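You operate a simulated robot arm through the tools that you are given. There is no shell and no other tool. Be economical: measure what you need, move in short steps, check, and stop when the job is done.

You run a simulated two-armed robot. Do the job below in one go: nothing can be reset, and whatever is moved stays where it is left.

Task
Pick up the GRIT 60 sandpaper box from the clamp bench with one hand, pass it to the other hand and put it on the top shelf of the brown rack.

The check looks at the end state, three seconds after you hand in, the way a careful person would. Anything else that was tipped, shoved, dropped, spilled or broken makes it a failure.

Robot
Two 7-joint arms with two-finger parallel grippers on one trunk, on a base that drives. Base frame: it is fixed to the floor where the robot stands at the start and does not move with it; the origin is under the middle of the robot, x ahead of it, y to its left, z up; the surface under the hand at the start is at about z = 0.85. Readings come in m, rad, newtons and seconds.
The left shoulder is at the start at [0.02, 0.113, 1.222], the right one opposite. With the tool pointing down near the work surface each hand reaches from about 0.22 to 0.6 m from the robot's upright axis, wherever it stands, measured 20 degrees to its own side. Places, roughly: top shelf of the brown rack [-1.3, -3.8, 1.6]. Payload 1.57 kg a hand.
The tool frame of a hand sits at the grasp point between the pads (the TCP): z along the fingers, y along the line on which they close. The tips reach 0.03 m beyond it. Largest opening 0.08 m; finger width 0.017, thickness 0.012; the body of the gripper, 0.04 by 0.082 m, starts 0.08 m behind the TCP.
Orientation is told as [roll, pitch, yaw] about the base's x, y, z axes, in that order, counted from this pose: with the fingers straight down and closing along the base's y, the tool's x points along the base's -x, its y along +y and its z along -z.

Tools
- The arms move only by the tool servo_tool. It takes "left_series", "right_series" or both (then of equal length, played together; a hand with none holds still); each is a list of rows, each a list of 7 numbers: the shift along the base's x, y, z in units of 40 mm (1.0 is 40 mm), then the turn, a rotation vector about the base's x, y, z in units of 8 degrees (1.0 is 8 degrees), then the finger opening in m, from 0 to 0.08. In form: [[dx, dy, dz, ax, ay, az, claw], ...]. A call has 1 to 12 rows; each row shifts and turns the commanded pose from where the row before left it. A call with a number of a shift or a turn outside -1 to 1 is refused whole. Rows are played at 5 a second. More than 0.05 m and 0.15 rad between two rows, or a gripper value outside its range, and nothing of the call is played. Where a pose cannot be reached the arm comes as near as it can. A force on the tool above 40 N (or 10 N above the force at the start of the call, whichever is more), or a blocked arm, ends the call early, and 0.2 s more pass. The fingers move at their own pace (about 0.045 m/s each) and stop on an object; they squeeze with about 23 N. The grip force told is the motor's: it shows also when the fingers shut on nothing. Time passes only in rows, and 0.2 s behind the last, so rows that do not move let the fingers close. The reply holds the time, the measured pose of the TCP, the force on the tool along the base axes, the opening and the grip force, in the units named above and with some noise, with the torque about the TCP (base axes, N m) and any sound that the robot's microphone picked up, and new pictures: "show" is both (left out), scene, wrist or none (wrist: the cameras of the hands that moved).
- Cameras (640 x 400 px; columns grow to the right, rows downward): "scene" is now at [0.096, -0.0148, 1.346]; the picture's right is [-0.16, -0.99, 0.00], its down [-0.57, 0.09, -0.82] and it looks along [0.81, -0.13, -0.57] (base axes); focal length 282 px, centre (320, 200). "left" rides on the left gripper at [0.072, 0.007, -0.122] in its tool frame; the picture's right is [-0.09, 1.00, 0.00], its down [-0.84, -0.08, -0.54] and it looks along [-0.54, -0.05, 0.84] (tool axes); focal length 238 px, centre (320, 200). "right" rides on the right gripper at [0.072, -0.007, -0.122] in its tool frame; the picture's right is [0.09, 1.00, 0.00], its down [-0.84, 0.08, -0.54] and it looks along [-0.54, 0.05, 0.84] (tool axes); focal length 238 px, centre (320, 200). There is no depth. A picture from a camera that has moved, and an enlarged one, comes with that camera's place and axes in the base frame and with its lens.
- move_column(by): slides the trunk up (or, below 0, down) by that many m; the arms and the scene camera ride with it, the base frame stays. It gives what a move gives, with no picture.
- drive_base(legs): drives the robot by 1 to 6 legs, each [ahead, left, turn to the left] in m, m and rad, along the robot's own axes; the way and the turn of a leg run together, so that a leg with both is an arc; at most 1.5 m and 3.142 rad a leg. The arms and the cameras ride along, it lands a little off, and it stops where it bumps. It gives what a move gives, and a new picture of the scene camera.
- pan_tilt(pan, tilt): turns the head with the scene camera to pan (to the left, within 1.396 rad either way) and tilt (down, from -0.506 to 1.204), counted from straight ahead of the robot. It gives what a move gives, and a new picture of the scene camera.
- close_up(camera, box): a new picture of the part [left, top, right, bottom] of that camera's present view, enlarged. No time passes.
- sign_off(): hands the job in; it is judged then, once.

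Go step by step. Nothing tells you exact positions but the pictures and the camera data: compare them with the known pose of the tool, close in by small moves and look again before you grip or let go. The budget is 120 turns and 260 pictures, counting those below and the enlarged ones. Unless the task says otherwise, let go and move clear before handing in, and close with one line.

The tools are called after "Request:" by a JSON object that holds its "method" and its "body". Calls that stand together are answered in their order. servo_tool: Moves the arms, as the interface text tells. Its arguments: {"type":"object","properties":{"left_series":{"type":"array","items":{"type":"array","items":{"type":"number"}}},"right_series":{"type":"array","items":{"type":"array","items":{"type":"number"}}},"show":{"type":"string","enum":["both","scene","wrist","none"]}},"required":[]} The other tools are called the same way: move_column (by) slides the trunk up or down; drive_base (legs) drives the base; pan_tilt (pan, tilt) turns the head that bears the scene camera; close_up (camera, box) takes an enlarged picture of a part of a camera's view; sign_off () hands the job in.

At the start:

```text
t: 0.0
left_tool_pos: [0.4504, 0.11, 1.1595]
left_orientation: [-0.001, 0.0, -0.001]
left_ft_force: [-0.1, 0.7, 0.3]
left_torque: [-0.01, 0.03, -0.02]
left_width: 0.08
left_gripper_force: 0.1
right_tool_pos: [0.4758, -0.3047, 1.1366]
right_orientation: [0.001, 0.001, 0.0]
right_ft_force: [-0.5, -1.2, 0.2]
right_torque: [-0.02, 0.01, -0.02]
right_width: 0.0799
right_gripper_force: 0.1
trunk travel left (down, up): [-0.275, 0.295]
robot x, y, heading: [0.0013, 0.0036, -0.001]
head pan, tilt: [-0.164, 0.613]
```

scene: 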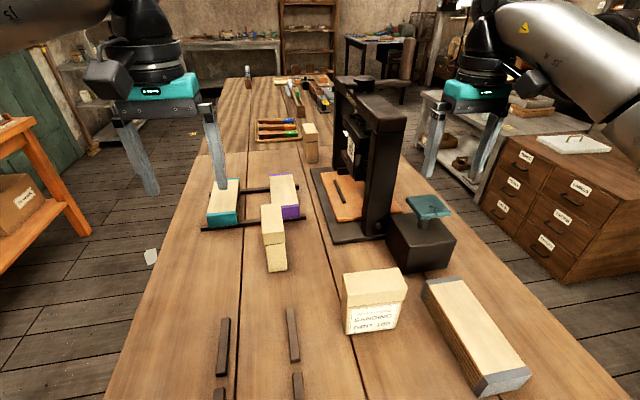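
right: 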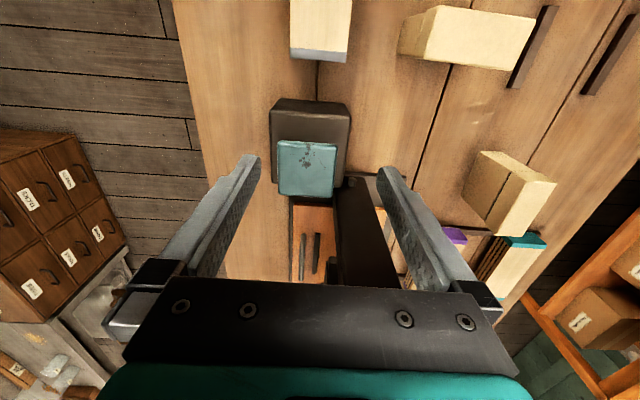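
left: 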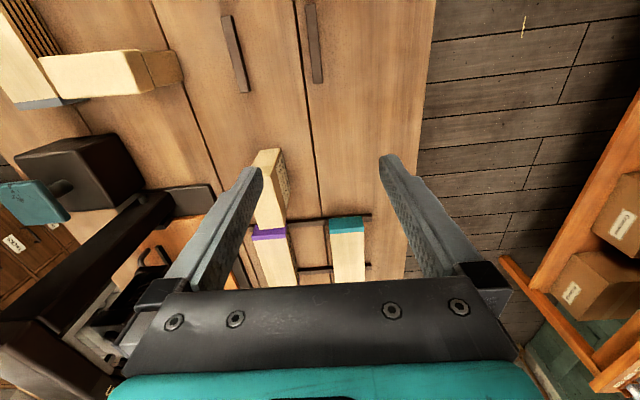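

I see a bench with several boxes; one near box reads "SANDING GRIT 1xx". I'll enlarge the candidates to read the labels.

Request:
{"method": "close_up", "body": {"camera": "scene", "box": [320, 250, 440, 350]}}

Request:
{"method": "close_up", "body": {"camera": "scene", "box": [190, 100, 390, 280]}}

Request:
{"method": "close_up", "body": {"camera": "left", "box": [200, 120, 400, 300]}}

Request:
{"method": "pan_tilt", "body": {"pan": 0.6, "tilt": 0.4}}

```text
4.00 times, centred on (380, 300) of scene
camera zoom: at [0.096, -0.0148, 1.346], right [-0.16, -0.99, 0.0], down [-0.57, 0.09, -0.82], along [0.81, -0.13, -0.57], focal length 1130 px, centre (80, -200)
```

zoom: 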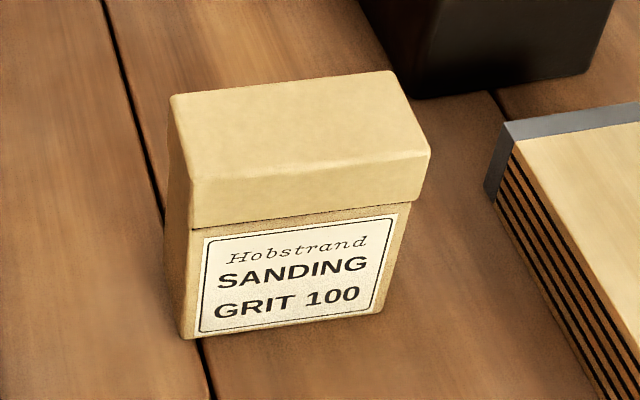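

```text
2.22 times, centred on (290, 190) of scene
camera zoom: at [0.096, -0.0148, 1.346], right [-0.16, -0.99, 0.0], down [-0.57, 0.09, -0.82], along [0.81, -0.13, -0.57], focal length 628 px, centre (387, 222)
```

zoom: 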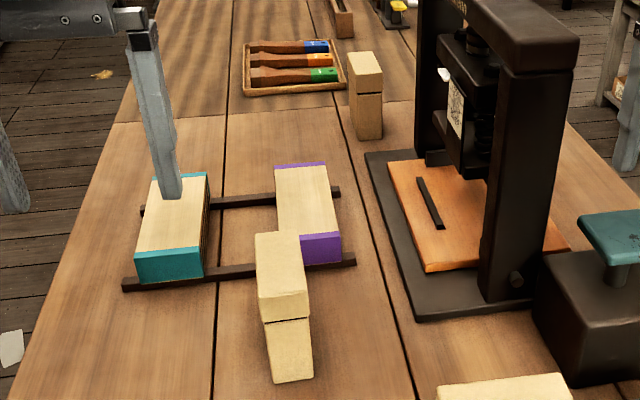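

```text
2.22 times, centred on (300, 210) of left
camera zoom: at [0.3784, 0.1167, 1.2822], right [0.09, 1.0, 0.0], down [0.84, -0.08, 0.54], along [0.54, -0.05, -0.84], focal length 530 px, centre (364, 178)
```

zoom: 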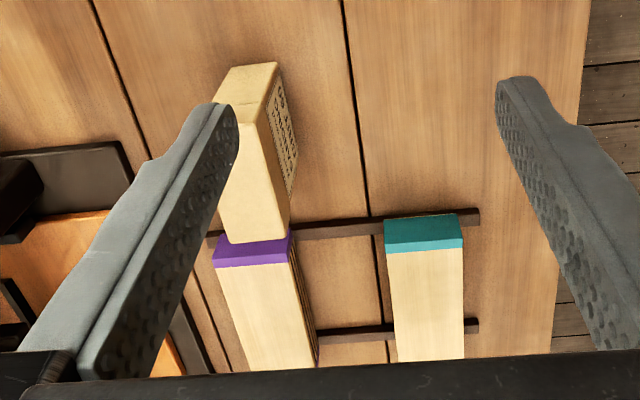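

```text
t: 1.1
left_tool_pos: [0.451, 0.1097, 1.1605]
left_orientation: [0.001, 0.001, 0.0]
left_ft_force: [-0.2, -0.4, -0.4]
left_torque: [0.0, 0.0, -0.02]
left_width: 0.0799
left_gripper_force: 0.0
right_tool_pos: [0.4763, -0.3046, 1.1351]
right_orientation: [0.001, 0.0, 0.0]
right_ft_force: [0.1, 0.1, 0.6]
right_torque: [0.03, -0.01, 0.02]
right_width: 0.08
right_gripper_force: 0.0
trunk travel left (down, up): [-0.275, 0.295]
robot x, y, heading: [0.0027, 0.002, 0.001]
head pan, tilt: [0.6, 0.4]
camera scene: at [0.0857, 0.0519, 1.3653], right [0.56, -0.83, 0.0], down [-0.32, -0.22, -0.92], along [0.76, 0.52, -0.39], focal length 282 px, centre (320, 200)
```

scene: 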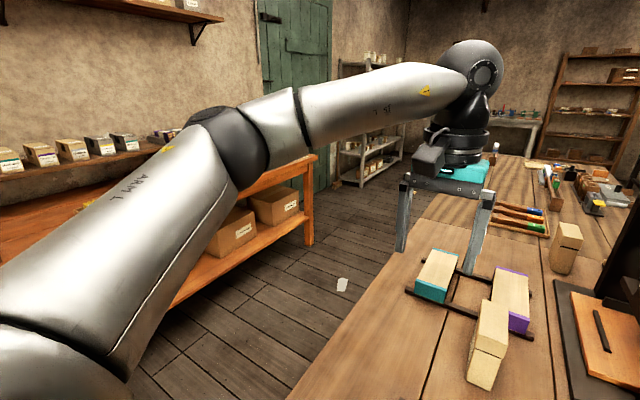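

The near box is GRIT 100, so not it. Two other boxes stand on this bench with labels facing left; I'll swing the left wrist camera to read them.

Request:
{"method": "servo_tool", "body": {"left_series": [[0.2, 0.4, 0, 0, 0, -1, 0.08], [0.2, 0.4, 0, 0, 0, -1, 0.08], [0.2, 0.4, 0, 0, 0, -1, 0.08], [0.2, 0.4, 0, 0, 0, -1, 0.08], [0.2, 0.4, 0, 0, 0, -1, 0.08], [0.2, 0.4, 0, 0, 0, -1, 0.08], [0.2, 0.4, 0, 0, 0, -1, 0.08], [0.2, 0.4, 0, 0, 0, -1, 0.08], [0.2, 0.4, 0, 0, 0, -1, 0.08], [0.2, 0.4, 0, 0, 0, -1, 0.08]], "show": "wrist"}}

Request:
{"method": "pan_tilt", "body": {"pan": -0.164, "tilt": 0.613}}

```text
t: 3.3
left_tool_pos: [0.2977, 0.1071, 1.1414]
left_orientation: [0.002, -0.001, -1.397]
left_ft_force: [0.7, 0.0, -0.3]
left_torque: [-0.04, -0.03, 0.0]
left_width: 0.08
left_gripper_force: 0.0
left hand out of reach, approached as far as the arm can: row 5, 6, 7, 8, 9, 10
right_tool_pos: [0.4733, -0.3043, 1.1353]
right_orientation: [0.0, 0.0, 0.001]
right_ft_force: [0.1, -0.7, 0.1]
right_torque: [-0.01, 0.0, 0.02]
right_width: 0.0801
right_gripper_force: 0.0
trunk travel left (down, up): [-0.275, 0.295]
robot x, y, heading: [0.0005, 0.0017, -0.002]
head pan, tilt: [0.6, 0.4]
camera left: at [0.2909, 0.1788, 1.2636], right [1.0, 0.08, 0.0], down [0.07, -0.84, 0.54], along [0.05, -0.54, -0.84], focal length 238 px, centre (320, 200)
```

left: 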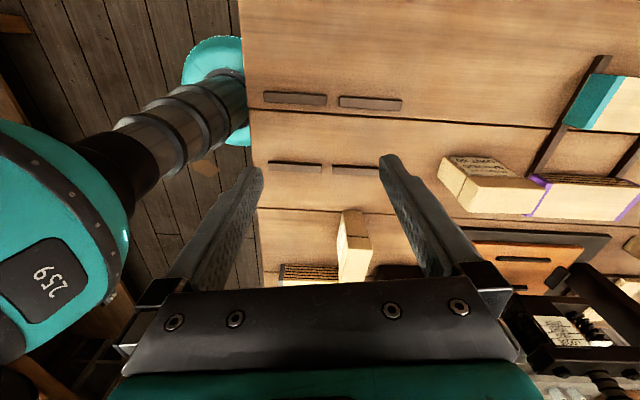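

```text
t: 4.4
left_tool_pos: [0.2987, 0.1088, 1.1416]
left_orientation: [0.0, 0.0, -1.394]
left_ft_force: [0.3, 1.0, 0.2]
left_torque: [0.02, -0.01, 0.0]
left_width: 0.08
left_gripper_force: 0.1
right_tool_pos: [0.4752, -0.3049, 1.1356]
right_orientation: [0.0, 0.003, 0.0]
right_ft_force: [0.2, 0.6, 0.3]
right_torque: [0.02, -0.03, 0.01]
right_width: 0.0799
right_gripper_force: 0.1
trunk travel left (down, up): [-0.275, 0.295]
robot x, y, heading: [0.0012, 0.0009, -0.006]
head pan, tilt: [-0.164, 0.613]
camera scene: at [0.096, -0.0147, 1.3461], right [-0.16, -0.99, 0.0], down [-0.57, 0.09, -0.82], along [0.81, -0.13, -0.57], focal length 282 px, centre (320, 200)
```

scene: 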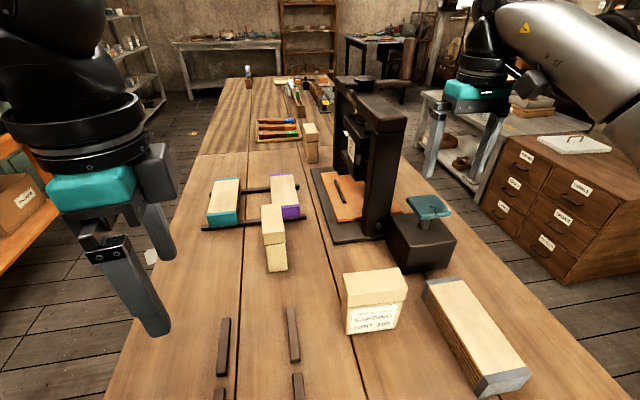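

Request:
{"method": "close_up", "body": {"camera": "left", "box": [420, 130, 560, 230]}}

Request:
{"method": "close_up", "body": {"camera": "scene", "box": [240, 180, 320, 290]}}

Request:
{"method": "close_up", "body": {"camera": "scene", "box": [230, 50, 360, 170]}}

```text
4.00 times, centred on (490, 180) of left
camera zoom: at [0.2916, 0.179, 1.2635], right [1.0, 0.08, 0.0], down [0.07, -0.84, 0.54], along [0.05, -0.54, -0.84], focal length 953 px, centre (-360, 280)
```

zoom: 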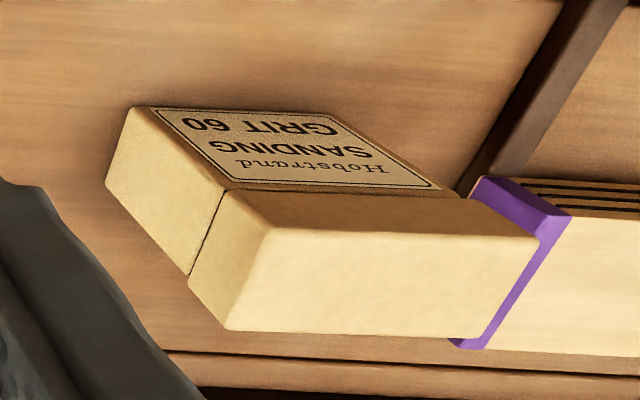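

```text
3.64 times, centred on (280, 235) of scene
camera zoom: at [0.096, -0.0147, 1.3461], right [-0.16, -0.99, 0.0], down [-0.57, 0.09, -0.82], along [0.81, -0.13, -0.57], focal length 1027 px, centre (466, 73)
```

zoom: 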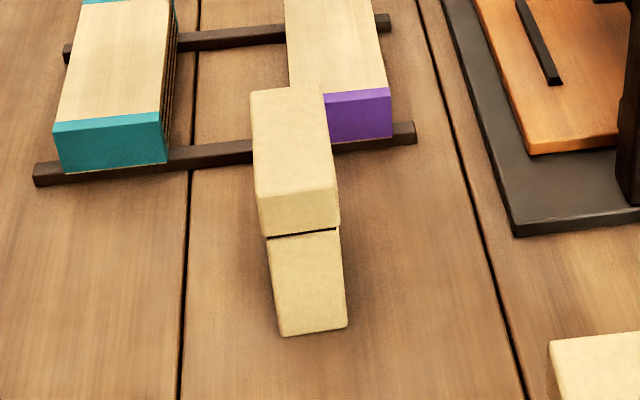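

```text
3.33 times, centred on (295, 110) of scene
camera zoom: at [0.096, -0.0147, 1.3461], right [-0.16, -0.99, 0.0], down [-0.57, 0.09, -0.82], along [0.81, -0.13, -0.57], focal length 942 px, centre (403, 500)
```

zoom: 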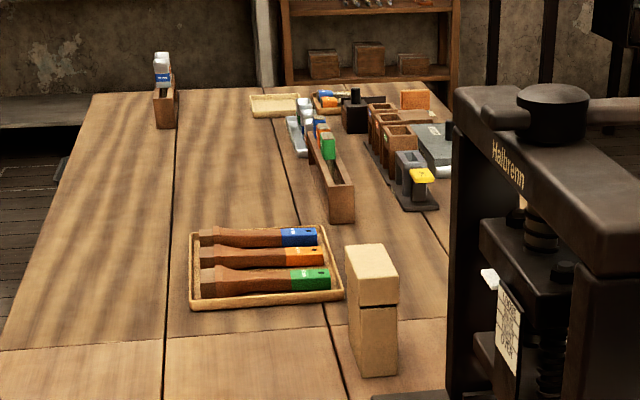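

The near box at about x 0.53–0.63, y −0.012–0.03, top z≈0.966 is GRIT 60. I turn the left hand back and then go above it.

Request:
{"method": "servo_tool", "body": {"left_series": [[0, 0, 0, 0, 0, 1, 0.08], [0, 0, 0, 0, 0, 1, 0.08], [0, 0, 0, 0, 0, 1, 0.08], [0, 0, 0, 0, 0, 1, 0.08], [0, 0, 0, 0, 0, 1, 0.08], [0, 0, 0, 0, 0, 1, 0.08], [0, 0, 0, 0, 0, 1, 0.08], [0, 0, 0, 0, 0, 1, 0.08], [0, 0, 0, 0, 0, 1, 0.08], [0, 0, 0, 0, 0, 1, 0.08]], "show": "none"}}

```text
t: 6.6
left_tool_pos: [0.2988, 0.1058, 1.1415]
left_orientation: [-0.001, -0.001, 0.003]
left_ft_force: [-0.4, -1.0, -1.2]
left_torque: [0.04, 0.0, 0.03]
left_width: 0.0802
left_gripper_force: 0.1
right_tool_pos: [0.4754, -0.304, 1.1355]
right_orientation: [-0.001, 0.0, 0.002]
right_ft_force: [-0.3, -0.1, 0.0]
right_torque: [0.0, 0.01, 0.01]
right_width: 0.0799
right_gripper_force: 0.0
trunk travel left (down, up): [-0.275, 0.295]
robot x, y, heading: [-0.0017, 0.0007, 0.002]
head pan, tilt: [-0.164, 0.613]
```

Commanded pose follows the reached one. Moving to above the box.

Request:
{"method": "servo_tool", "body": {"left_series": [[0.8, -0.3, -0.12, 0, 0, 0.045, 0.08], [0.8, -0.3, -0.12, 0, 0, 0.045, 0.08], [0.8, -0.3, -0.12, 0, 0, 0.045, 0.08], [0.8, -0.3, -0.12, 0, 0, 0.045, 0.08], [0.8, -0.3, -0.12, 0, 0, 0.045, 0.08], [0.8, -0.3, -0.12, 0, 0, 0.045, 0.08], [0.8, -0.3, -0.12, 0, 0, 0.045, 0.08], [0.8, -0.3, -0.12, 0, 0, 0.045, 0.08], [0, 0, 0, 0, 0, 0, 0.08]]}}

```text
t: 8.6
left_tool_pos: [0.5496, 0.0159, 1.1009]
left_orientation: [-0.002, -0.001, 0.048]
left_ft_force: [-0.9, 0.1, -0.3]
left_torque: [-0.01, -0.03, 0.01]
left_width: 0.08
left_gripper_force: 0.0
left hand out of reach, approached as far as the arm can: row 8
right_tool_pos: [0.4755, -0.3031, 1.1342]
right_orientation: [0.0, -0.002, 0.0]
right_ft_force: [-0.2, -1.0, -0.7]
right_torque: [-0.03, -0.01, 0.0]
right_width: 0.0796
right_gripper_force: 0.1
trunk travel left (down, up): [-0.275, 0.295]
robot x, y, heading: [0.0027, -0.0057, -0.001]
head pan, tilt: [-0.164, 0.613]
camera scene: at [0.0961, -0.0143, 1.346], right [-0.16, -0.99, 0.0], down [-0.57, 0.09, -0.82], along [0.81, -0.13, -0.57], focal length 282 px, centre (320, 200)
camera left: at [0.4774, 0.0184, 1.2225], right [0.04, 1.0, 0.0], down [0.84, -0.04, 0.54], along [0.54, -0.02, -0.84], focal length 238 px, centre (320, 200)
```

scene: 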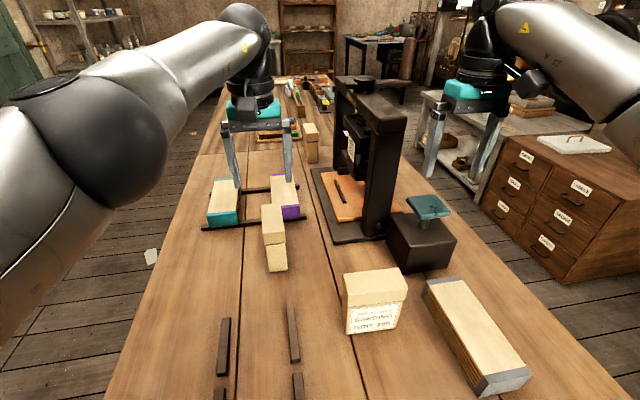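
left: 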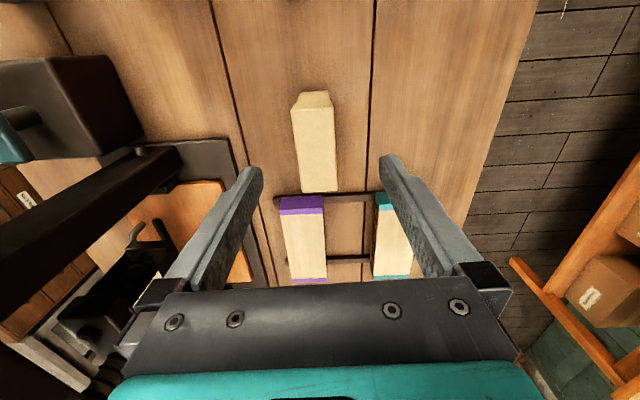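

The wrist view confirms the box top: centre about (0.577, 0.011), yaw small. I go down to just above the top and creep forward.

Request:
{"method": "servo_tool", "body": {"left_series": [[0, -0.12, -0.9, 0, 0, 0, 0.08], [0, 0, -0.9, 0, 0, 0, 0.08], [0.4, 0, 0, 0, 0, 0, 0.08], [0.3, 0, 0, 0, 0, 0, 0.08], [0, 0, 0, 0, 0, 0, 0.08]]}}

```text
t: 9.8
left_tool_pos: [0.5553, 0.0113, 1.0279]
left_orientation: [0.001, 0.0, 0.052]
left_ft_force: [0.4, -0.2, 0.0]
left_torque: [0.0, -0.04, -0.02]
left_width: 0.08
left_gripper_force: 0.1
left hand out of reach, approached as far as the arm can: row 3, 4
right_tool_pos: [0.4749, -0.3039, 1.1355]
right_orientation: [-0.001, 0.001, 0.0]
right_ft_force: [-0.7, 0.6, 1.5]
right_torque: [0.02, -0.03, -0.03]
right_width: 0.0802
right_gripper_force: 0.0
trunk travel left (down, up): [-0.275, 0.295]
robot x, y, heading: [-0.0005, 0.0014, -0.004]
head pan, tilt: [-0.164, 0.613]
camera scene: at [0.096, -0.0147, 1.346], right [-0.16, -0.99, 0.0], down [-0.57, 0.09, -0.82], along [0.81, -0.13, -0.57], focal length 282 px, centre (320, 200)
camera left: at [0.4832, 0.0135, 1.1498], right [0.04, 1.0, 0.0], down [0.84, -0.04, 0.54], along [0.54, -0.02, -0.84], focal length 238 px, centre (320, 200)
```

scene: 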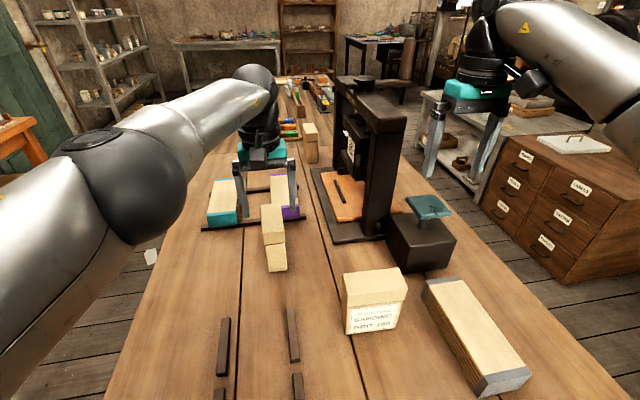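
left: 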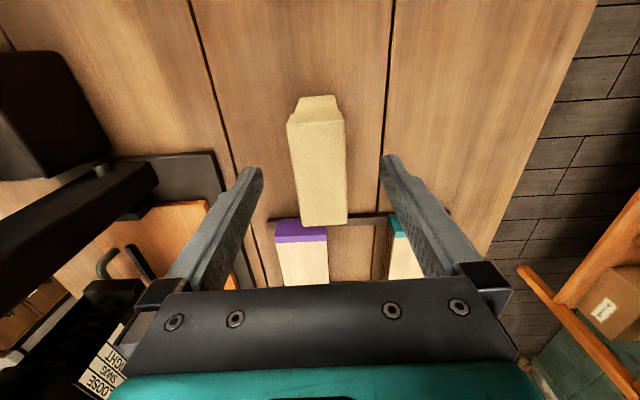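

Reach tops out near x≈0.557, which is still 0.03 m inside the box, good enough. Descending with fingers straddling, then closing.

Request:
{"method": "servo_tool", "body": {"left_series": [[0.05, 0, -0.8, 0, 0, 0, 0.08], [0.05, 0, -0.8, 0, 0, 0, 0.08], [0.05, 0, -0.7, 0, 0, 0, 0.08], [0.1, 0, 0, 0, 0, 0, 0.08]]}}

```text
t: 10.8
left_tool_pos: [0.5526, 0.0145, 0.9363]
left_orientation: [0.0, 0.0, 0.05]
left_ft_force: [0.3, 1.3, 0.0]
left_torque: [-0.02, 0.0, 0.0]
left_width: 0.0801
left_gripper_force: 0.1
left hand out of reach, approached as far as the arm can: row 2, 3, 4
right_tool_pos: [0.4762, -0.3046, 1.1372]
right_orientation: [0.001, 0.0, -0.001]
right_ft_force: [0.2, 0.3, -0.6]
right_torque: [-0.04, 0.02, 0.02]
right_width: 0.0802
right_gripper_force: 0.0
trunk travel left (down, up): [-0.275, 0.295]
robot x, y, heading: [-0.0004, 0.0014, 0.004]
head pan, tilt: [-0.164, 0.613]
camera scene: at [0.096, -0.0147, 1.3461], right [-0.16, -0.99, 0.0], down [-0.57, 0.09, -0.82], along [0.81, -0.13, -0.57], focal length 282 px, centre (320, 200)
camera left: at [0.4801, 0.0173, 1.0591], right [0.04, 1.0, 0.0], down [0.84, -0.04, 0.54], along [0.54, -0.02, -0.84], focal length 238 px, centre (320, 200)
```

scene: 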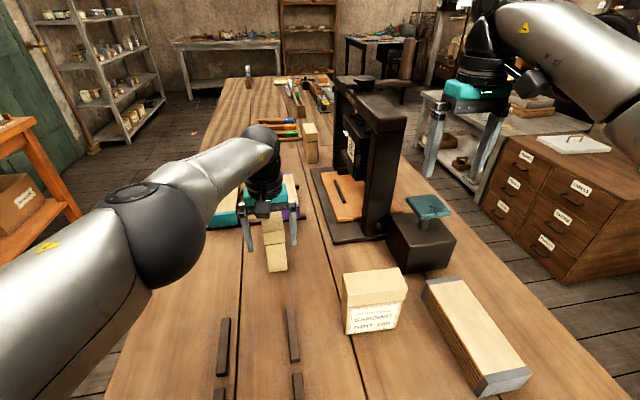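
left: 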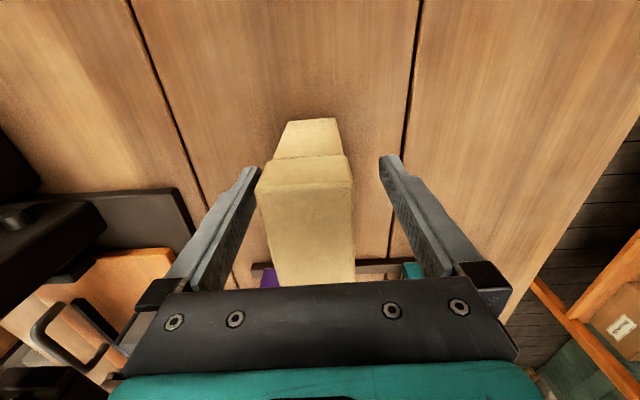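

The fingers straddle the box, with the box about 4 mm toward −y; I nudge and close.

Request:
{"method": "servo_tool", "body": {"left_series": [[0, -0.1, 0, 0, 0, 0, 0.08], [0, 0, 0, 0, 0, 0, 0.05], [0, 0, 0, 0, 0, 0, 0.02], [0, 0, 0, 0, 0, 0, 0.02], [0, 0, 0, 0, 0, 0, 0.02], [0, 0, 0, 0, 0, 0, 0.02]], "show": "wrist"}}

```text
t: 12.2
left_tool_pos: [0.5522, 0.0094, 0.9368]
left_orientation: [-0.001, 0.0, 0.049]
left_ft_force: [0.6, 0.8, 0.1]
left_torque: [-0.05, -0.02, -0.02]
left_width: 0.0447
left_gripper_force: 23.2
right_tool_pos: [0.4749, -0.304, 1.1359]
right_orientation: [-0.001, 0.001, 0.001]
right_ft_force: [-0.6, -0.3, 0.5]
right_torque: [0.01, 0.05, -0.01]
right_width: 0.0798
right_gripper_force: 0.0
trunk travel left (down, up): [-0.275, 0.295]
robot x, y, heading: [0.0019, -0.0033, 0.0]
head pan, tilt: [-0.164, 0.613]
camera left: at [0.4789, 0.0129, 1.0596], right [0.04, 1.0, 0.0], down [0.84, -0.04, 0.54], along [0.54, -0.02, -0.84], focal length 238 px, centre (320, 200)
```

left: 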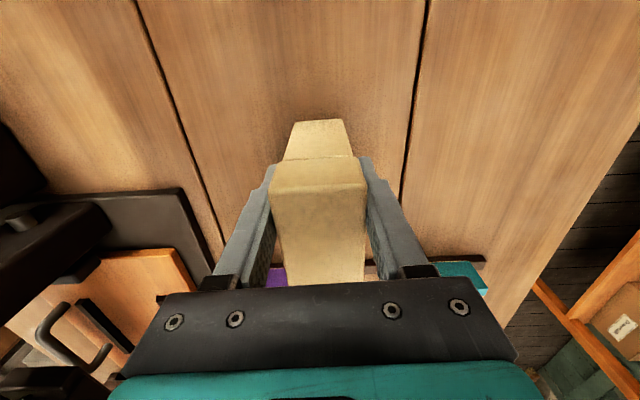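

Gripped at width 0.045. Lifting straight up.

Request:
{"method": "servo_tool", "body": {"left_series": [[0, 0, 0.4, 0, 0, 0, 0.02], [0, 0, 0.8, 0, 0, 0, 0.02], [-0.2, 0, 0.9, 0, 0, 0, 0.02], [-0.4, 0, 0.9, 0, 0, 0, 0.02], [-0.5, 0, 0.9, 0, 0, 0, 0.02], [-0.5, 0, 0.9, 0, 0, 0, 0.02], [0, 0, 0, 0, 0, 0, 0.02]]}}

```text
t: 13.8
left_tool_pos: [0.4892, 0.0088, 1.1295]
left_orientation: [0.0, 0.002, 0.052]
left_ft_force: [0.7, -0.6, -1.7]
left_torque: [0.0, 0.08, 0.01]
left_width: 0.0447
left_gripper_force: 23.2
right_tool_pos: [0.475, -0.304, 1.1358]
right_orientation: [0.001, -0.001, 0.0]
right_ft_force: [0.4, 0.2, 0.2]
right_torque: [-0.02, -0.01, 0.0]
right_width: 0.0799
right_gripper_force: 0.1
trunk travel left (down, up): [-0.275, 0.295]
robot x, y, heading: [0.0011, -0.0, 0.002]
head pan, tilt: [-0.164, 0.613]
camera scene: at [0.0964, -0.0148, 1.346], right [-0.16, -0.99, 0.0], down [-0.57, 0.09, -0.82], along [0.81, -0.13, -0.58], focal length 282 px, centre (320, 200)
camera left: at [0.4153, 0.0119, 1.2515], right [0.04, 1.0, 0.0], down [0.84, -0.04, 0.54], along [0.54, -0.02, -0.84], focal length 238 px, centre (320, 200)
```

scene: 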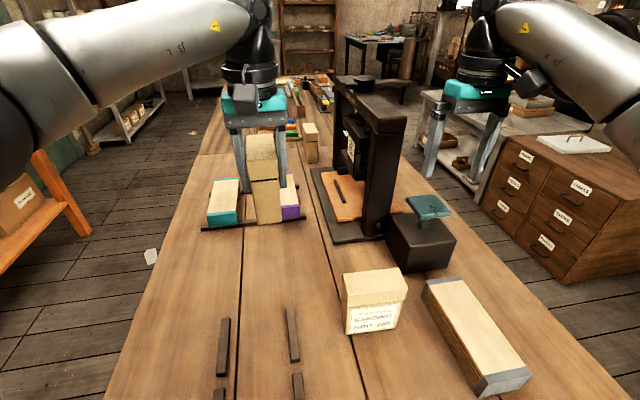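
left: 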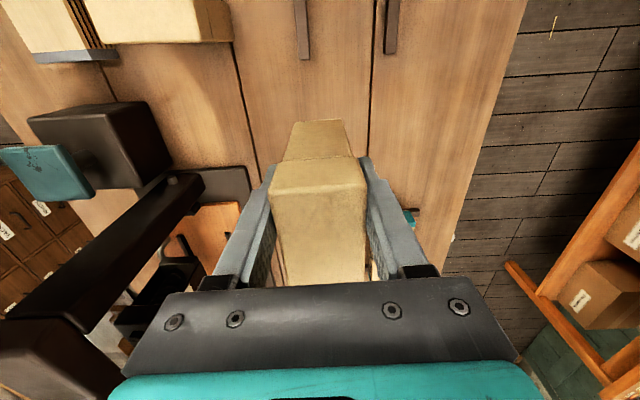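

Box is lifted cleanly. Before the pass, I look around to the right for the rack and the way there.

Request:
{"method": "pan_tilt", "body": {"pan": -1.39, "tilt": 0.2}}

Request:
{"method": "pan_tilt", "body": {"pan": 1.39, "tilt": 0.4}}

```text
t: 15.2
left_tool_pos: [0.4874, 0.0093, 1.1281]
left_orientation: [-0.001, 0.0, 0.052]
left_ft_force: [-0.6, -0.4, -2.1]
left_torque: [0.0, 0.07, 0.02]
left_width: 0.0448
left_gripper_force: 22.8
right_tool_pos: [0.4744, -0.3041, 1.1351]
right_orientation: [0.0, -0.001, -0.001]
right_ft_force: [-0.1, -0.2, 0.6]
right_torque: [-0.02, 0.0, 0.03]
right_width: 0.0798
right_gripper_force: 0.0
trunk travel left (down, up): [-0.275, 0.295]
robot x, y, heading: [0.0025, 0.0055, 0.002]
head pan, tilt: [-1.389, 0.201]
camera scene: at [0.0263, -0.092, 1.3839], right [-0.98, -0.18, 0.0], down [-0.04, 0.2, -0.98], along [0.18, -0.96, -0.2], focal length 282 px, centre (320, 200)
```

scene: 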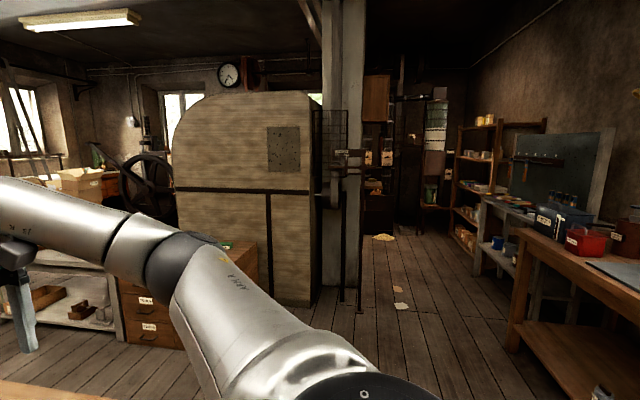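

```text
t: 17.7
left_tool_pos: [0.4883, 0.0097, 1.1292]
left_orientation: [0.0, 0.0, 0.051]
left_ft_force: [0.0, -0.5, -1.9]
left_torque: [0.01, 0.08, -0.01]
left_width: 0.0448
left_gripper_force: 22.6
right_tool_pos: [0.4761, -0.3044, 1.1352]
right_orientation: [-0.001, 0.001, 0.002]
right_ft_force: [-0.8, 1.1, -0.3]
right_torque: [-0.02, 0.01, -0.02]
right_width: 0.08
right_gripper_force: 0.1
trunk travel left (down, up): [-0.275, 0.295]
robot x, y, heading: [0.0033, -0.0015, 0.001]
head pan, tilt: [1.389, 0.4]
camera scene: at [0.0261, 0.0907, 1.3653], right [0.98, -0.18, 0.0], down [-0.07, -0.38, -0.92], along [0.17, 0.91, -0.39], focal length 282 px, centre (320, 200)
```

scene: 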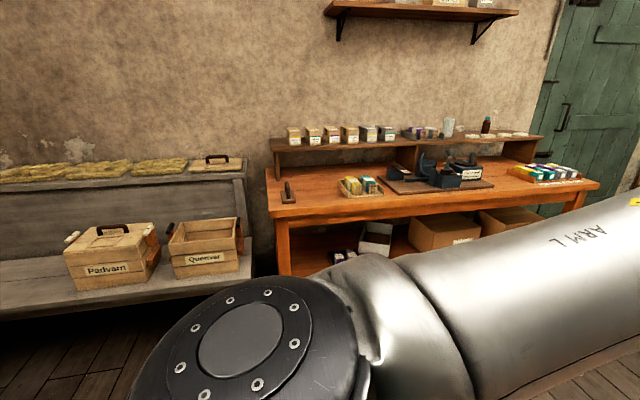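

Request:
{"method": "pan_tilt", "body": {"pan": -1.39, "tilt": 0.2}}

Request:
{"method": "close_up", "body": {"camera": "scene", "box": [410, 80, 640, 280]}}

Request:
{"method": "close_up", "body": {"camera": "scene", "box": [440, 100, 560, 200]}}

```text
t: 20.1
left_tool_pos: [0.4885, 0.0089, 1.1282]
left_orientation: [0.001, 0.0, 0.051]
left_ft_force: [-0.4, -0.4, -1.2]
left_torque: [0.04, 0.03, 0.02]
left_width: 0.0446
left_gripper_force: 23.3
right_tool_pos: [0.4756, -0.3044, 1.1355]
right_orientation: [0.001, -0.001, 0.0]
right_ft_force: [-1.3, -0.8, -0.5]
right_torque: [0.0, -0.01, -0.01]
right_width: 0.08
right_gripper_force: 0.1
trunk travel left (down, up): [-0.275, 0.295]
robot x, y, heading: [-0.0023, 0.0008, -0.003]
head pan, tilt: [-1.389, 0.201]
camera scene: at [0.0262, -0.092, 1.3839], right [-0.98, -0.18, 0.0], down [-0.04, 0.2, -0.98], along [0.18, -0.96, -0.2], focal length 282 px, centre (320, 200)
```

scene: 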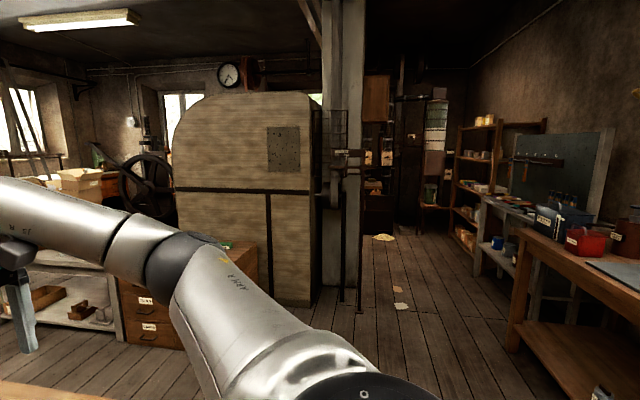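

```text
2.00 times, centred on (525, 180) of scene
camera zoom: at [0.0262, -0.092, 1.3839], right [-0.98, -0.18, 0.0], down [-0.04, 0.2, -0.98], along [0.18, -0.96, -0.2], focal length 565 px, centre (-90, 240)
```

zoom: 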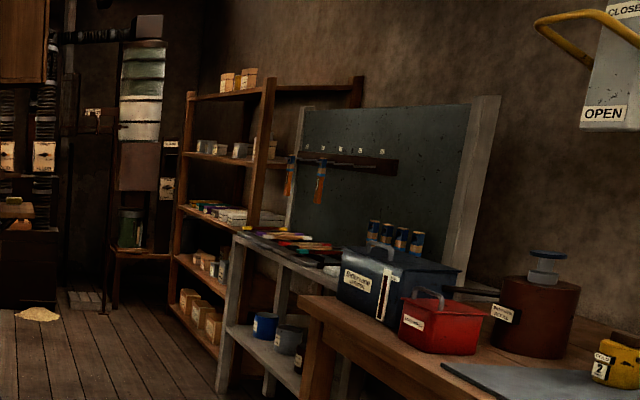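

```text
4.00 times, centred on (500, 150) of scene
camera zoom: at [0.0262, -0.092, 1.3839], right [-0.98, -0.18, 0.0], down [-0.04, 0.2, -0.98], along [0.18, -0.96, -0.2], focal length 1130 px, centre (-400, 400)
```

zoom: 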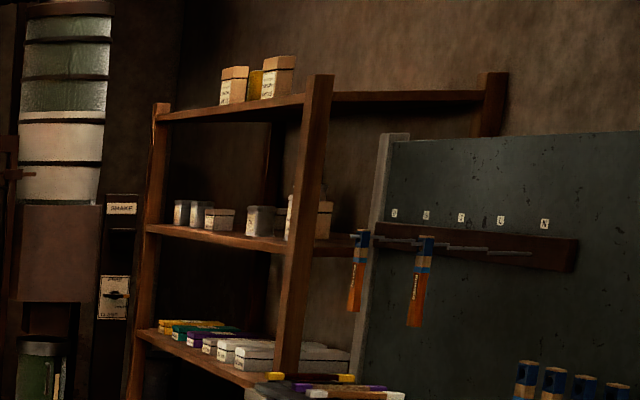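

The brown rack stands along the far wall, front facing +x, top shelf at ~1.6 m and open above. I back off from the bench first to get free space for the pass.

Request:
{"method": "drive_base", "body": {"legs": [[-0.4, 0, 0]]}}

Request:
{"method": "pan_tilt", "body": {"pan": 0.0, "tilt": 0.6}}

```text
t: 22.6
left_tool_pos: [0.0829, 0.0109, 1.1282]
left_orientation: [0.0, -0.001, 0.052]
left_ft_force: [0.5, 0.7, -1.5]
left_torque: [-0.01, 0.06, -0.03]
left_width: 0.0448
left_gripper_force: 22.9
right_tool_pos: [0.0718, -0.3031, 1.1353]
right_orientation: [0.0, -0.001, 0.001]
right_ft_force: [0.8, -0.1, -0.1]
right_torque: [0.01, -0.02, -0.01]
right_width: 0.08
right_gripper_force: 0.1
trunk travel left (down, up): [-0.275, 0.295]
robot x, y, heading: [-0.4023, -0.0029, 0.001]
head pan, tilt: [-1.389, 0.201]
camera scene: at [-0.3782, -0.0924, 1.3839], right [-0.98, -0.18, 0.0], down [-0.04, 0.2, -0.98], along [0.18, -0.96, -0.2], focal length 282 px, centre (320, 200)
```

scene: 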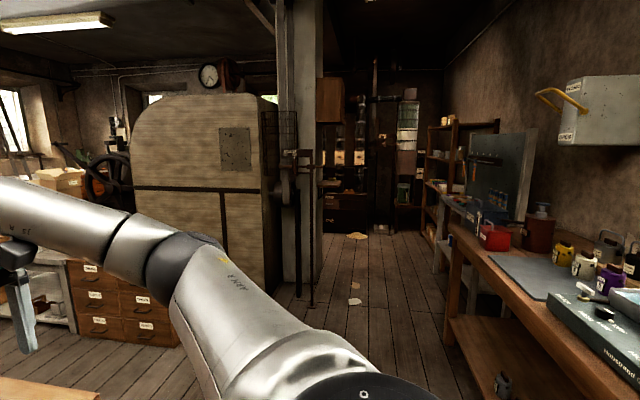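

```text
t: 24.2
left_tool_pos: [0.0831, 0.0099, 1.1278]
left_orientation: [0.0, 0.0, 0.052]
left_ft_force: [0.3, -0.4, -1.8]
left_torque: [-0.01, 0.07, -0.01]
left_width: 0.0448
left_gripper_force: 22.9
right_tool_pos: [0.0719, -0.3038, 1.135]
right_orientation: [0.0, 0.0, 0.003]
right_ft_force: [0.9, -0.1, 1.0]
right_torque: [0.01, 0.03, 0.0]
right_width: 0.08
right_gripper_force: 0.1
trunk travel left (down, up): [-0.275, 0.295]
robot x, y, heading: [-0.4052, -0.0004, 0.001]
head pan, tilt: [0.0, 0.6]
camera scene: at [-0.3062, -0.0007, 1.3471], right [0.0, -1.0, 0.0], down [-0.56, 0.0, -0.83], along [0.83, 0.0, -0.56], focal length 282 px, centre (320, 200)
```

scene: 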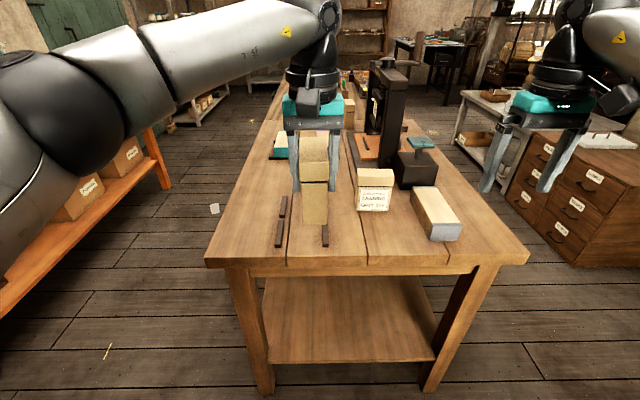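

Now free of the bench. I move the box a bit out with the left hand and pitch the right hand by −60° (fingers pointing forward and 30° down) so it can take the lower front part of the box.

Request:
{"method": "servo_tool", "body": {"left_series": [[0.25, -0.25, 0, 0, 0, 0, 0.02], [0.25, -0.25, 0, 0, 0, 0, 0.02], [0.25, -0.25, 0, 0, 0, 0, 0.02], [0.25, -0.25, 0, 0, 0, 0, 0.02], [0, 0, 0, 0, 0, 0, 0.02], [0, 0, 0, 0, 0, 0, 0.02], [0, 0, 0, 0, 0, 0, 0.02], [0, 0, 0, 0, 0, 0, 0.02], [0, 0, 0, 0, 0, 0, 0.02]], "right_series": [[-0.3, 0, 0, 0, -0.94, 0, 0.08], [-0.3, 0, 0, 0, -0.94, 0, 0.08], [-0.3, 0, 0, 0, -0.94, 0, 0.08], [-0.3, 0, 0, 0, -0.94, 0, 0.08], [-0.3, 0, 0, 0, -0.94, 0, 0.08], [-0.3, 0, 0, 0, -0.94, 0, 0.08], [-0.3, 0, 0, 0, -0.94, 0, 0.08], [-0.3, 0, 0, 0, -0.94, 0, 0.08], [0, 0, 0, 0, 0, 0.36, 0.08]]}}

```text
t: 26.2
left_tool_pos: [0.1229, -0.029, 1.1269]
left_orientation: [0.002, -0.001, 0.052]
left_ft_force: [0.9, 0.3, -2.0]
left_torque: [0.0, 0.07, 0.03]
left_width: 0.0448
left_gripper_force: 22.3
right_tool_pos: [-0.0151, -0.309, 1.1353]
right_orientation: [-0.004, -1.051, 0.054]
right_ft_force: [0.1, -0.3, 0.3]
right_torque: [0.03, 0.0, -0.02]
right_width: 0.0801
right_gripper_force: 0.1
right hand out of reach, approached as far as the arm can: row 8
trunk travel left (down, up): [-0.275, 0.295]
robot x, y, heading: [-0.4022, 0.0007, 0.004]
head pan, tilt: [0.0, 0.6]
camera scene: at [-0.3063, -0.0005, 1.3471], right [0.0, -1.0, 0.0], down [-0.56, 0.0, -0.83], along [0.83, 0.0, -0.56], focal length 282 px, centre (320, 200)
camera right: at [-0.1557, -0.3245, 1.1337], right [-0.1, 0.99, -0.08], down [-0.06, 0.08, 1.0], along [0.99, 0.1, 0.05], focal length 238 px, centre (320, 200)
camera left: at [0.0502, -0.0277, 1.2508], right [0.04, 1.0, 0.0], down [0.84, -0.03, 0.54], along [0.54, -0.02, -0.84], focal length 238 px, centre (320, 200)
```

scene: 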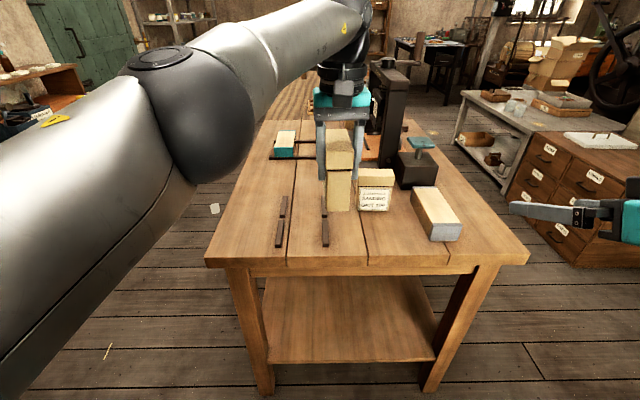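
right: 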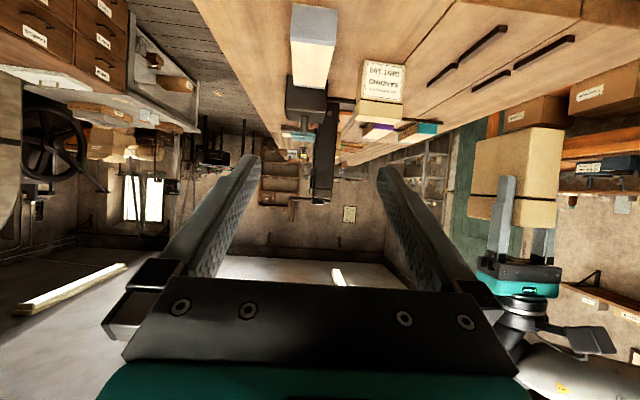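
left: 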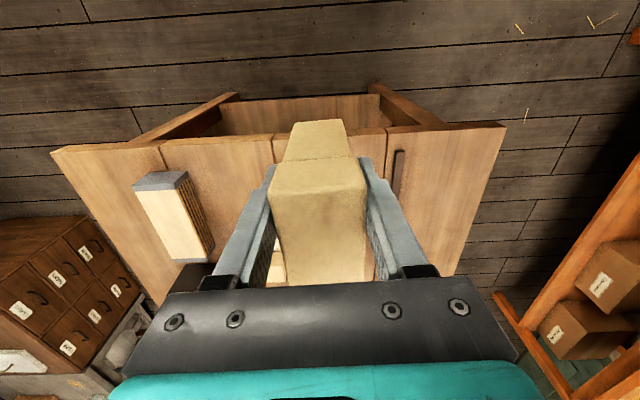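

The right hand's orientation is right. I slide it sideways to 0.1 m in front of the box's lower part.

Request:
{"method": "servo_tool", "body": {"right_series": [[0.2, 0.85, -0.05, 0, 0, 0, 0.08], [0.2, 0.85, -0.05, 0, 0, 0, 0.08], [0.2, 0.85, -0.05, 0, 0, 0, 0.08], [0.2, 0.85, -0.05, 0, 0, 0, 0.08], [0.2, 0.85, -0.05, 0, 0, 0, 0.08], [0.2, 0.85, -0.05, 0, 0, 0, 0.08], [0.2, 0.85, -0.05, 0, 0, 0, 0.08], [0.2, 0.85, -0.05, 0, 0, 0, 0.08], [0, 0, 0, 0, 0, 0, 0.08]]}}

```text
t: 28.2
left_tool_pos: [0.1225, -0.0297, 1.1289]
left_orientation: [0.003, 0.0, 0.052]
left_ft_force: [-0.4, -0.4, -2.9]
left_torque: [0.01, 0.06, 0.04]
left_width: 0.0448
left_gripper_force: 22.8
right_tool_pos: [0.0601, -0.0429, 1.1212]
right_orientation: [-0.003, -1.049, 0.052]
right_ft_force: [-0.9, 0.1, 0.5]
right_torque: [0.02, 0.02, 0.0]
right_width: 0.0801
right_gripper_force: 0.0
right hand out of reach, approached as far as the arm can: row 1, 2
trunk travel left (down, up): [-0.275, 0.295]
robot x, y, heading: [-0.4048, 0.0017, 0.006]
head pan, tilt: [0.0, 0.6]
camera scene: at [-0.3063, -0.0009, 1.3471], right [0.0, -1.0, 0.0], down [-0.56, 0.0, -0.83], along [0.83, 0.0, -0.56], focal length 282 px, centre (320, 200)
camera right: at [-0.082, -0.0579, 1.1191], right [-0.1, 0.99, -0.08], down [-0.06, 0.08, 1.0], along [0.99, 0.1, 0.05], focal length 238 px, centre (320, 200)
```

scene: 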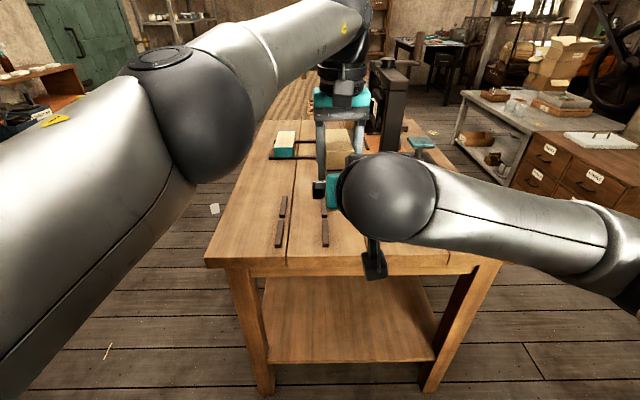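
right: 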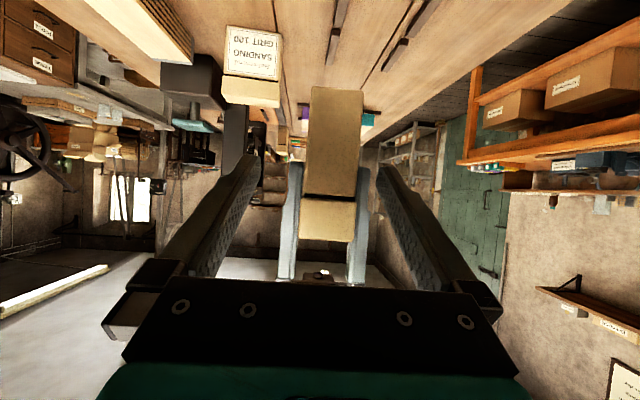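

The pre-grasp view matches my estimates (box front at x≈0.105, bottom z≈1.04). I align y and height, then slide in along the fingers.

Request:
{"method": "servo_tool", "body": {"right_series": [[0, 0.2, -0.25, 0, 0, 0, 0.08], [0.37, 0.02, -0.21, 0, 0, 0, 0.08], [0.37, 0.02, -0.21, 0, 0, 0, 0.08], [0, 0, 0, 0, 0, 0, 0.08]]}}

```text
t: 29.2
left_tool_pos: [0.123, -0.0311, 1.1278]
left_orientation: [-0.001, 0.0, 0.052]
left_ft_force: [0.1, -0.3, -1.8]
left_torque: [-0.01, 0.08, -0.03]
left_width: 0.0447
left_gripper_force: 23.0
right_tool_pos: [0.089, -0.0344, 1.095]
right_orientation: [-0.005, -1.05, 0.056]
right_ft_force: [-0.2, -0.3, 0.6]
right_torque: [-0.02, 0.0, 0.03]
right_width: 0.08
right_gripper_force: 0.0
trunk travel left (down, up): [-0.275, 0.295]
robot x, y, heading: [-0.4037, -0.0001, 0.005]
head pan, tilt: [0.0, 0.6]
camera scene: at [-0.3062, -0.0006, 1.3471], right [0.0, -1.0, 0.0], down [-0.56, 0.0, -0.83], along [0.83, 0.0, -0.56], focal length 282 px, centre (320, 200)
camera right: at [-0.0521, -0.0482, 1.0924], right [-0.1, 0.99, -0.08], down [-0.06, 0.08, 1.0], along [0.99, 0.1, 0.05], focal length 238 px, centre (320, 200)
```

scene: 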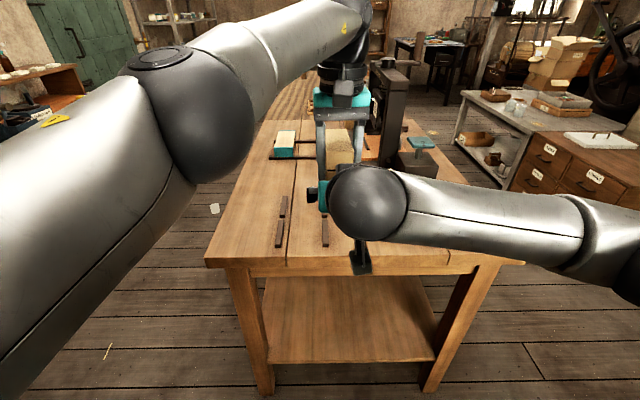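
right: 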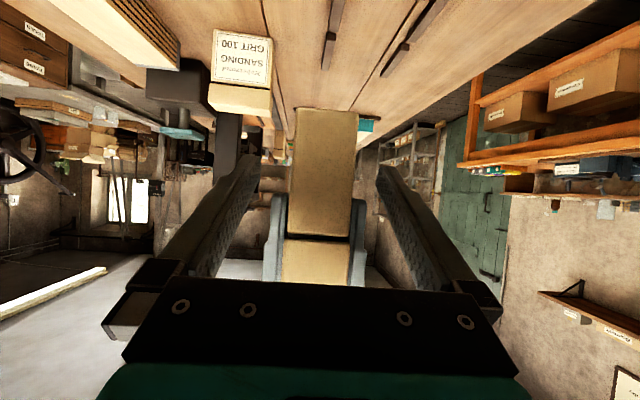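

Well centred. Continue in to the grasp point.

Request:
{"method": "servo_tool", "body": {"right_series": [[0.37, 0.02, -0.22, 0, 0, 0, 0.08], [0.37, 0.02, -0.22, 0, 0, 0, 0.08], [0.37, 0.02, -0.22, 0, 0, 0, 0.08], [0, 0, 0, 0, 0, 0, 0.08]]}}

```text
t: 30.2
left_tool_pos: [0.124, -0.0304, 1.1289]
left_orientation: [0.001, 0.001, 0.052]
left_ft_force: [-0.5, -0.9, -2.2]
left_torque: [0.0, 0.07, 0.01]
left_width: 0.045
left_gripper_force: 23.0
right_tool_pos: [0.1326, -0.0317, 1.0695]
right_orientation: [-0.004, -1.052, 0.054]
right_ft_force: [0.1, 0.4, 0.0]
right_torque: [-0.02, 0.0, 0.04]
right_width: 0.0801
right_gripper_force: 0.1
trunk travel left (down, up): [-0.275, 0.295]
robot x, y, heading: [-0.4059, -0.0003, -0.0]
head pan, tilt: [0.0, 0.6]
camera scene: at [-0.3063, -0.0006, 1.3471], right [0.0, -1.0, 0.0], down [-0.56, 0.0, -0.83], along [0.83, 0.0, -0.56], focal length 282 px, centre (320, 200)
camera right: at [-0.0075, -0.0464, 1.0665], right [-0.1, 0.99, -0.08], down [-0.06, 0.08, 1.0], along [0.99, 0.1, 0.05], focal length 238 px, centre (320, 200)
```

scene: 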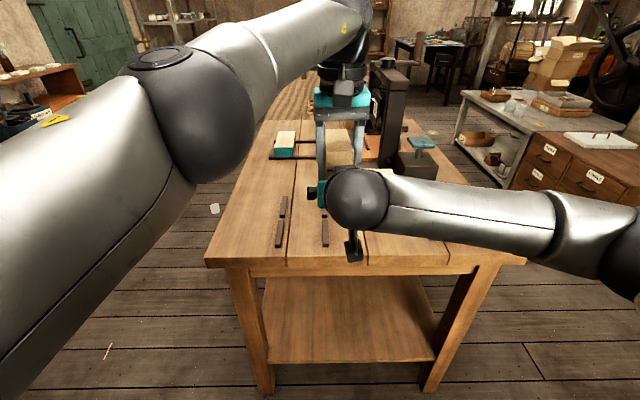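
right: 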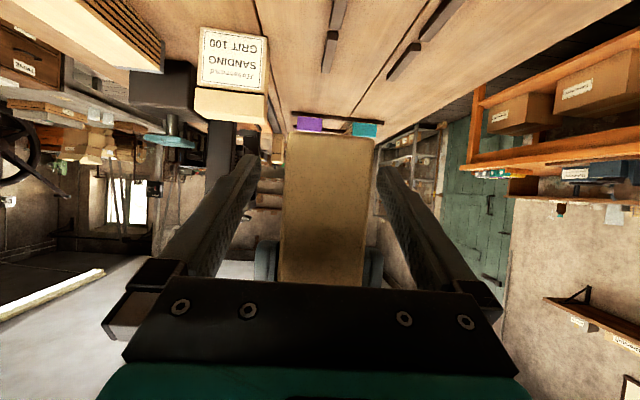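

Box sits between the right fingers, ~3 mm to +y. Nudge and close the right gripper.

Request:
{"method": "servo_tool", "body": {"right_series": [[0, 0.07, 0, 0, 0, 0, 0.08], [0, 0, 0, 0, 0, 0, 0.05], [0, 0, 0, 0, 0, 0, 0.02], [0, 0, 0, 0, 0, 0, 0.02], [0, 0, 0, 0, 0, 0, 0.02], [0, 0, 0, 0, 0, 0, 0.02]]}}

```text
t: 31.6
left_tool_pos: [0.1226, -0.0303, 1.1291]
left_orientation: [-0.001, 0.0, 0.054]
left_ft_force: [-0.9, 3.9, -2.2]
left_torque: [-0.05, -0.11, -0.23]
left_width: 0.0449
left_gripper_force: 22.9
right_tool_pos: [0.1336, -0.0295, 1.0687]
right_orientation: [-0.002, -1.05, 0.051]
right_ft_force: [1.7, -2.6, 0.5]
right_torque: [0.18, 0.25, 0.22]
right_width: 0.0449
right_gripper_force: 23.0
trunk travel left (down, up): [-0.275, 0.295]
robot x, y, heading: [-0.4051, 0.0012, 0.007]
head pan, tilt: [0.0, 0.6]
camera scene: at [-0.3062, -0.0006, 1.3471], right [0.0, -1.0, 0.0], down [-0.57, 0.0, -0.82], along [0.82, 0.0, -0.57], focal length 282 px, centre (320, 200)
camera right: at [-0.007, -0.0437, 1.0667], right [-0.1, 0.99, -0.08], down [-0.06, 0.08, 1.0], along [0.99, 0.1, 0.05], focal length 238 px, centre (320, 200)
```

scene: 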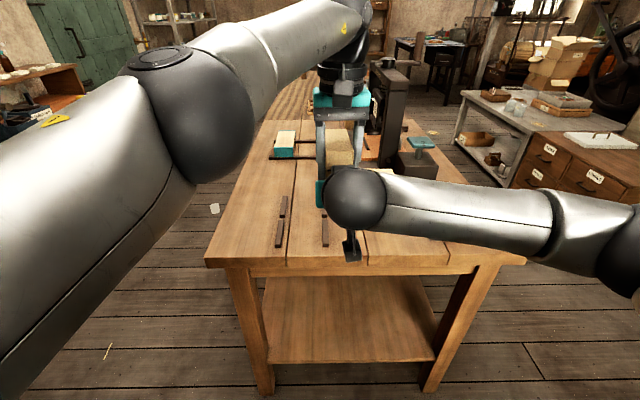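
right: 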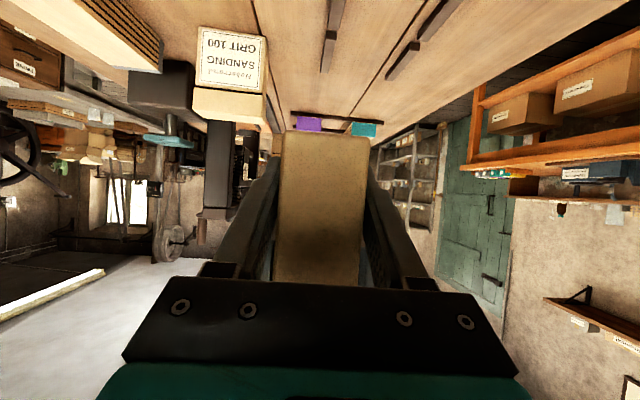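

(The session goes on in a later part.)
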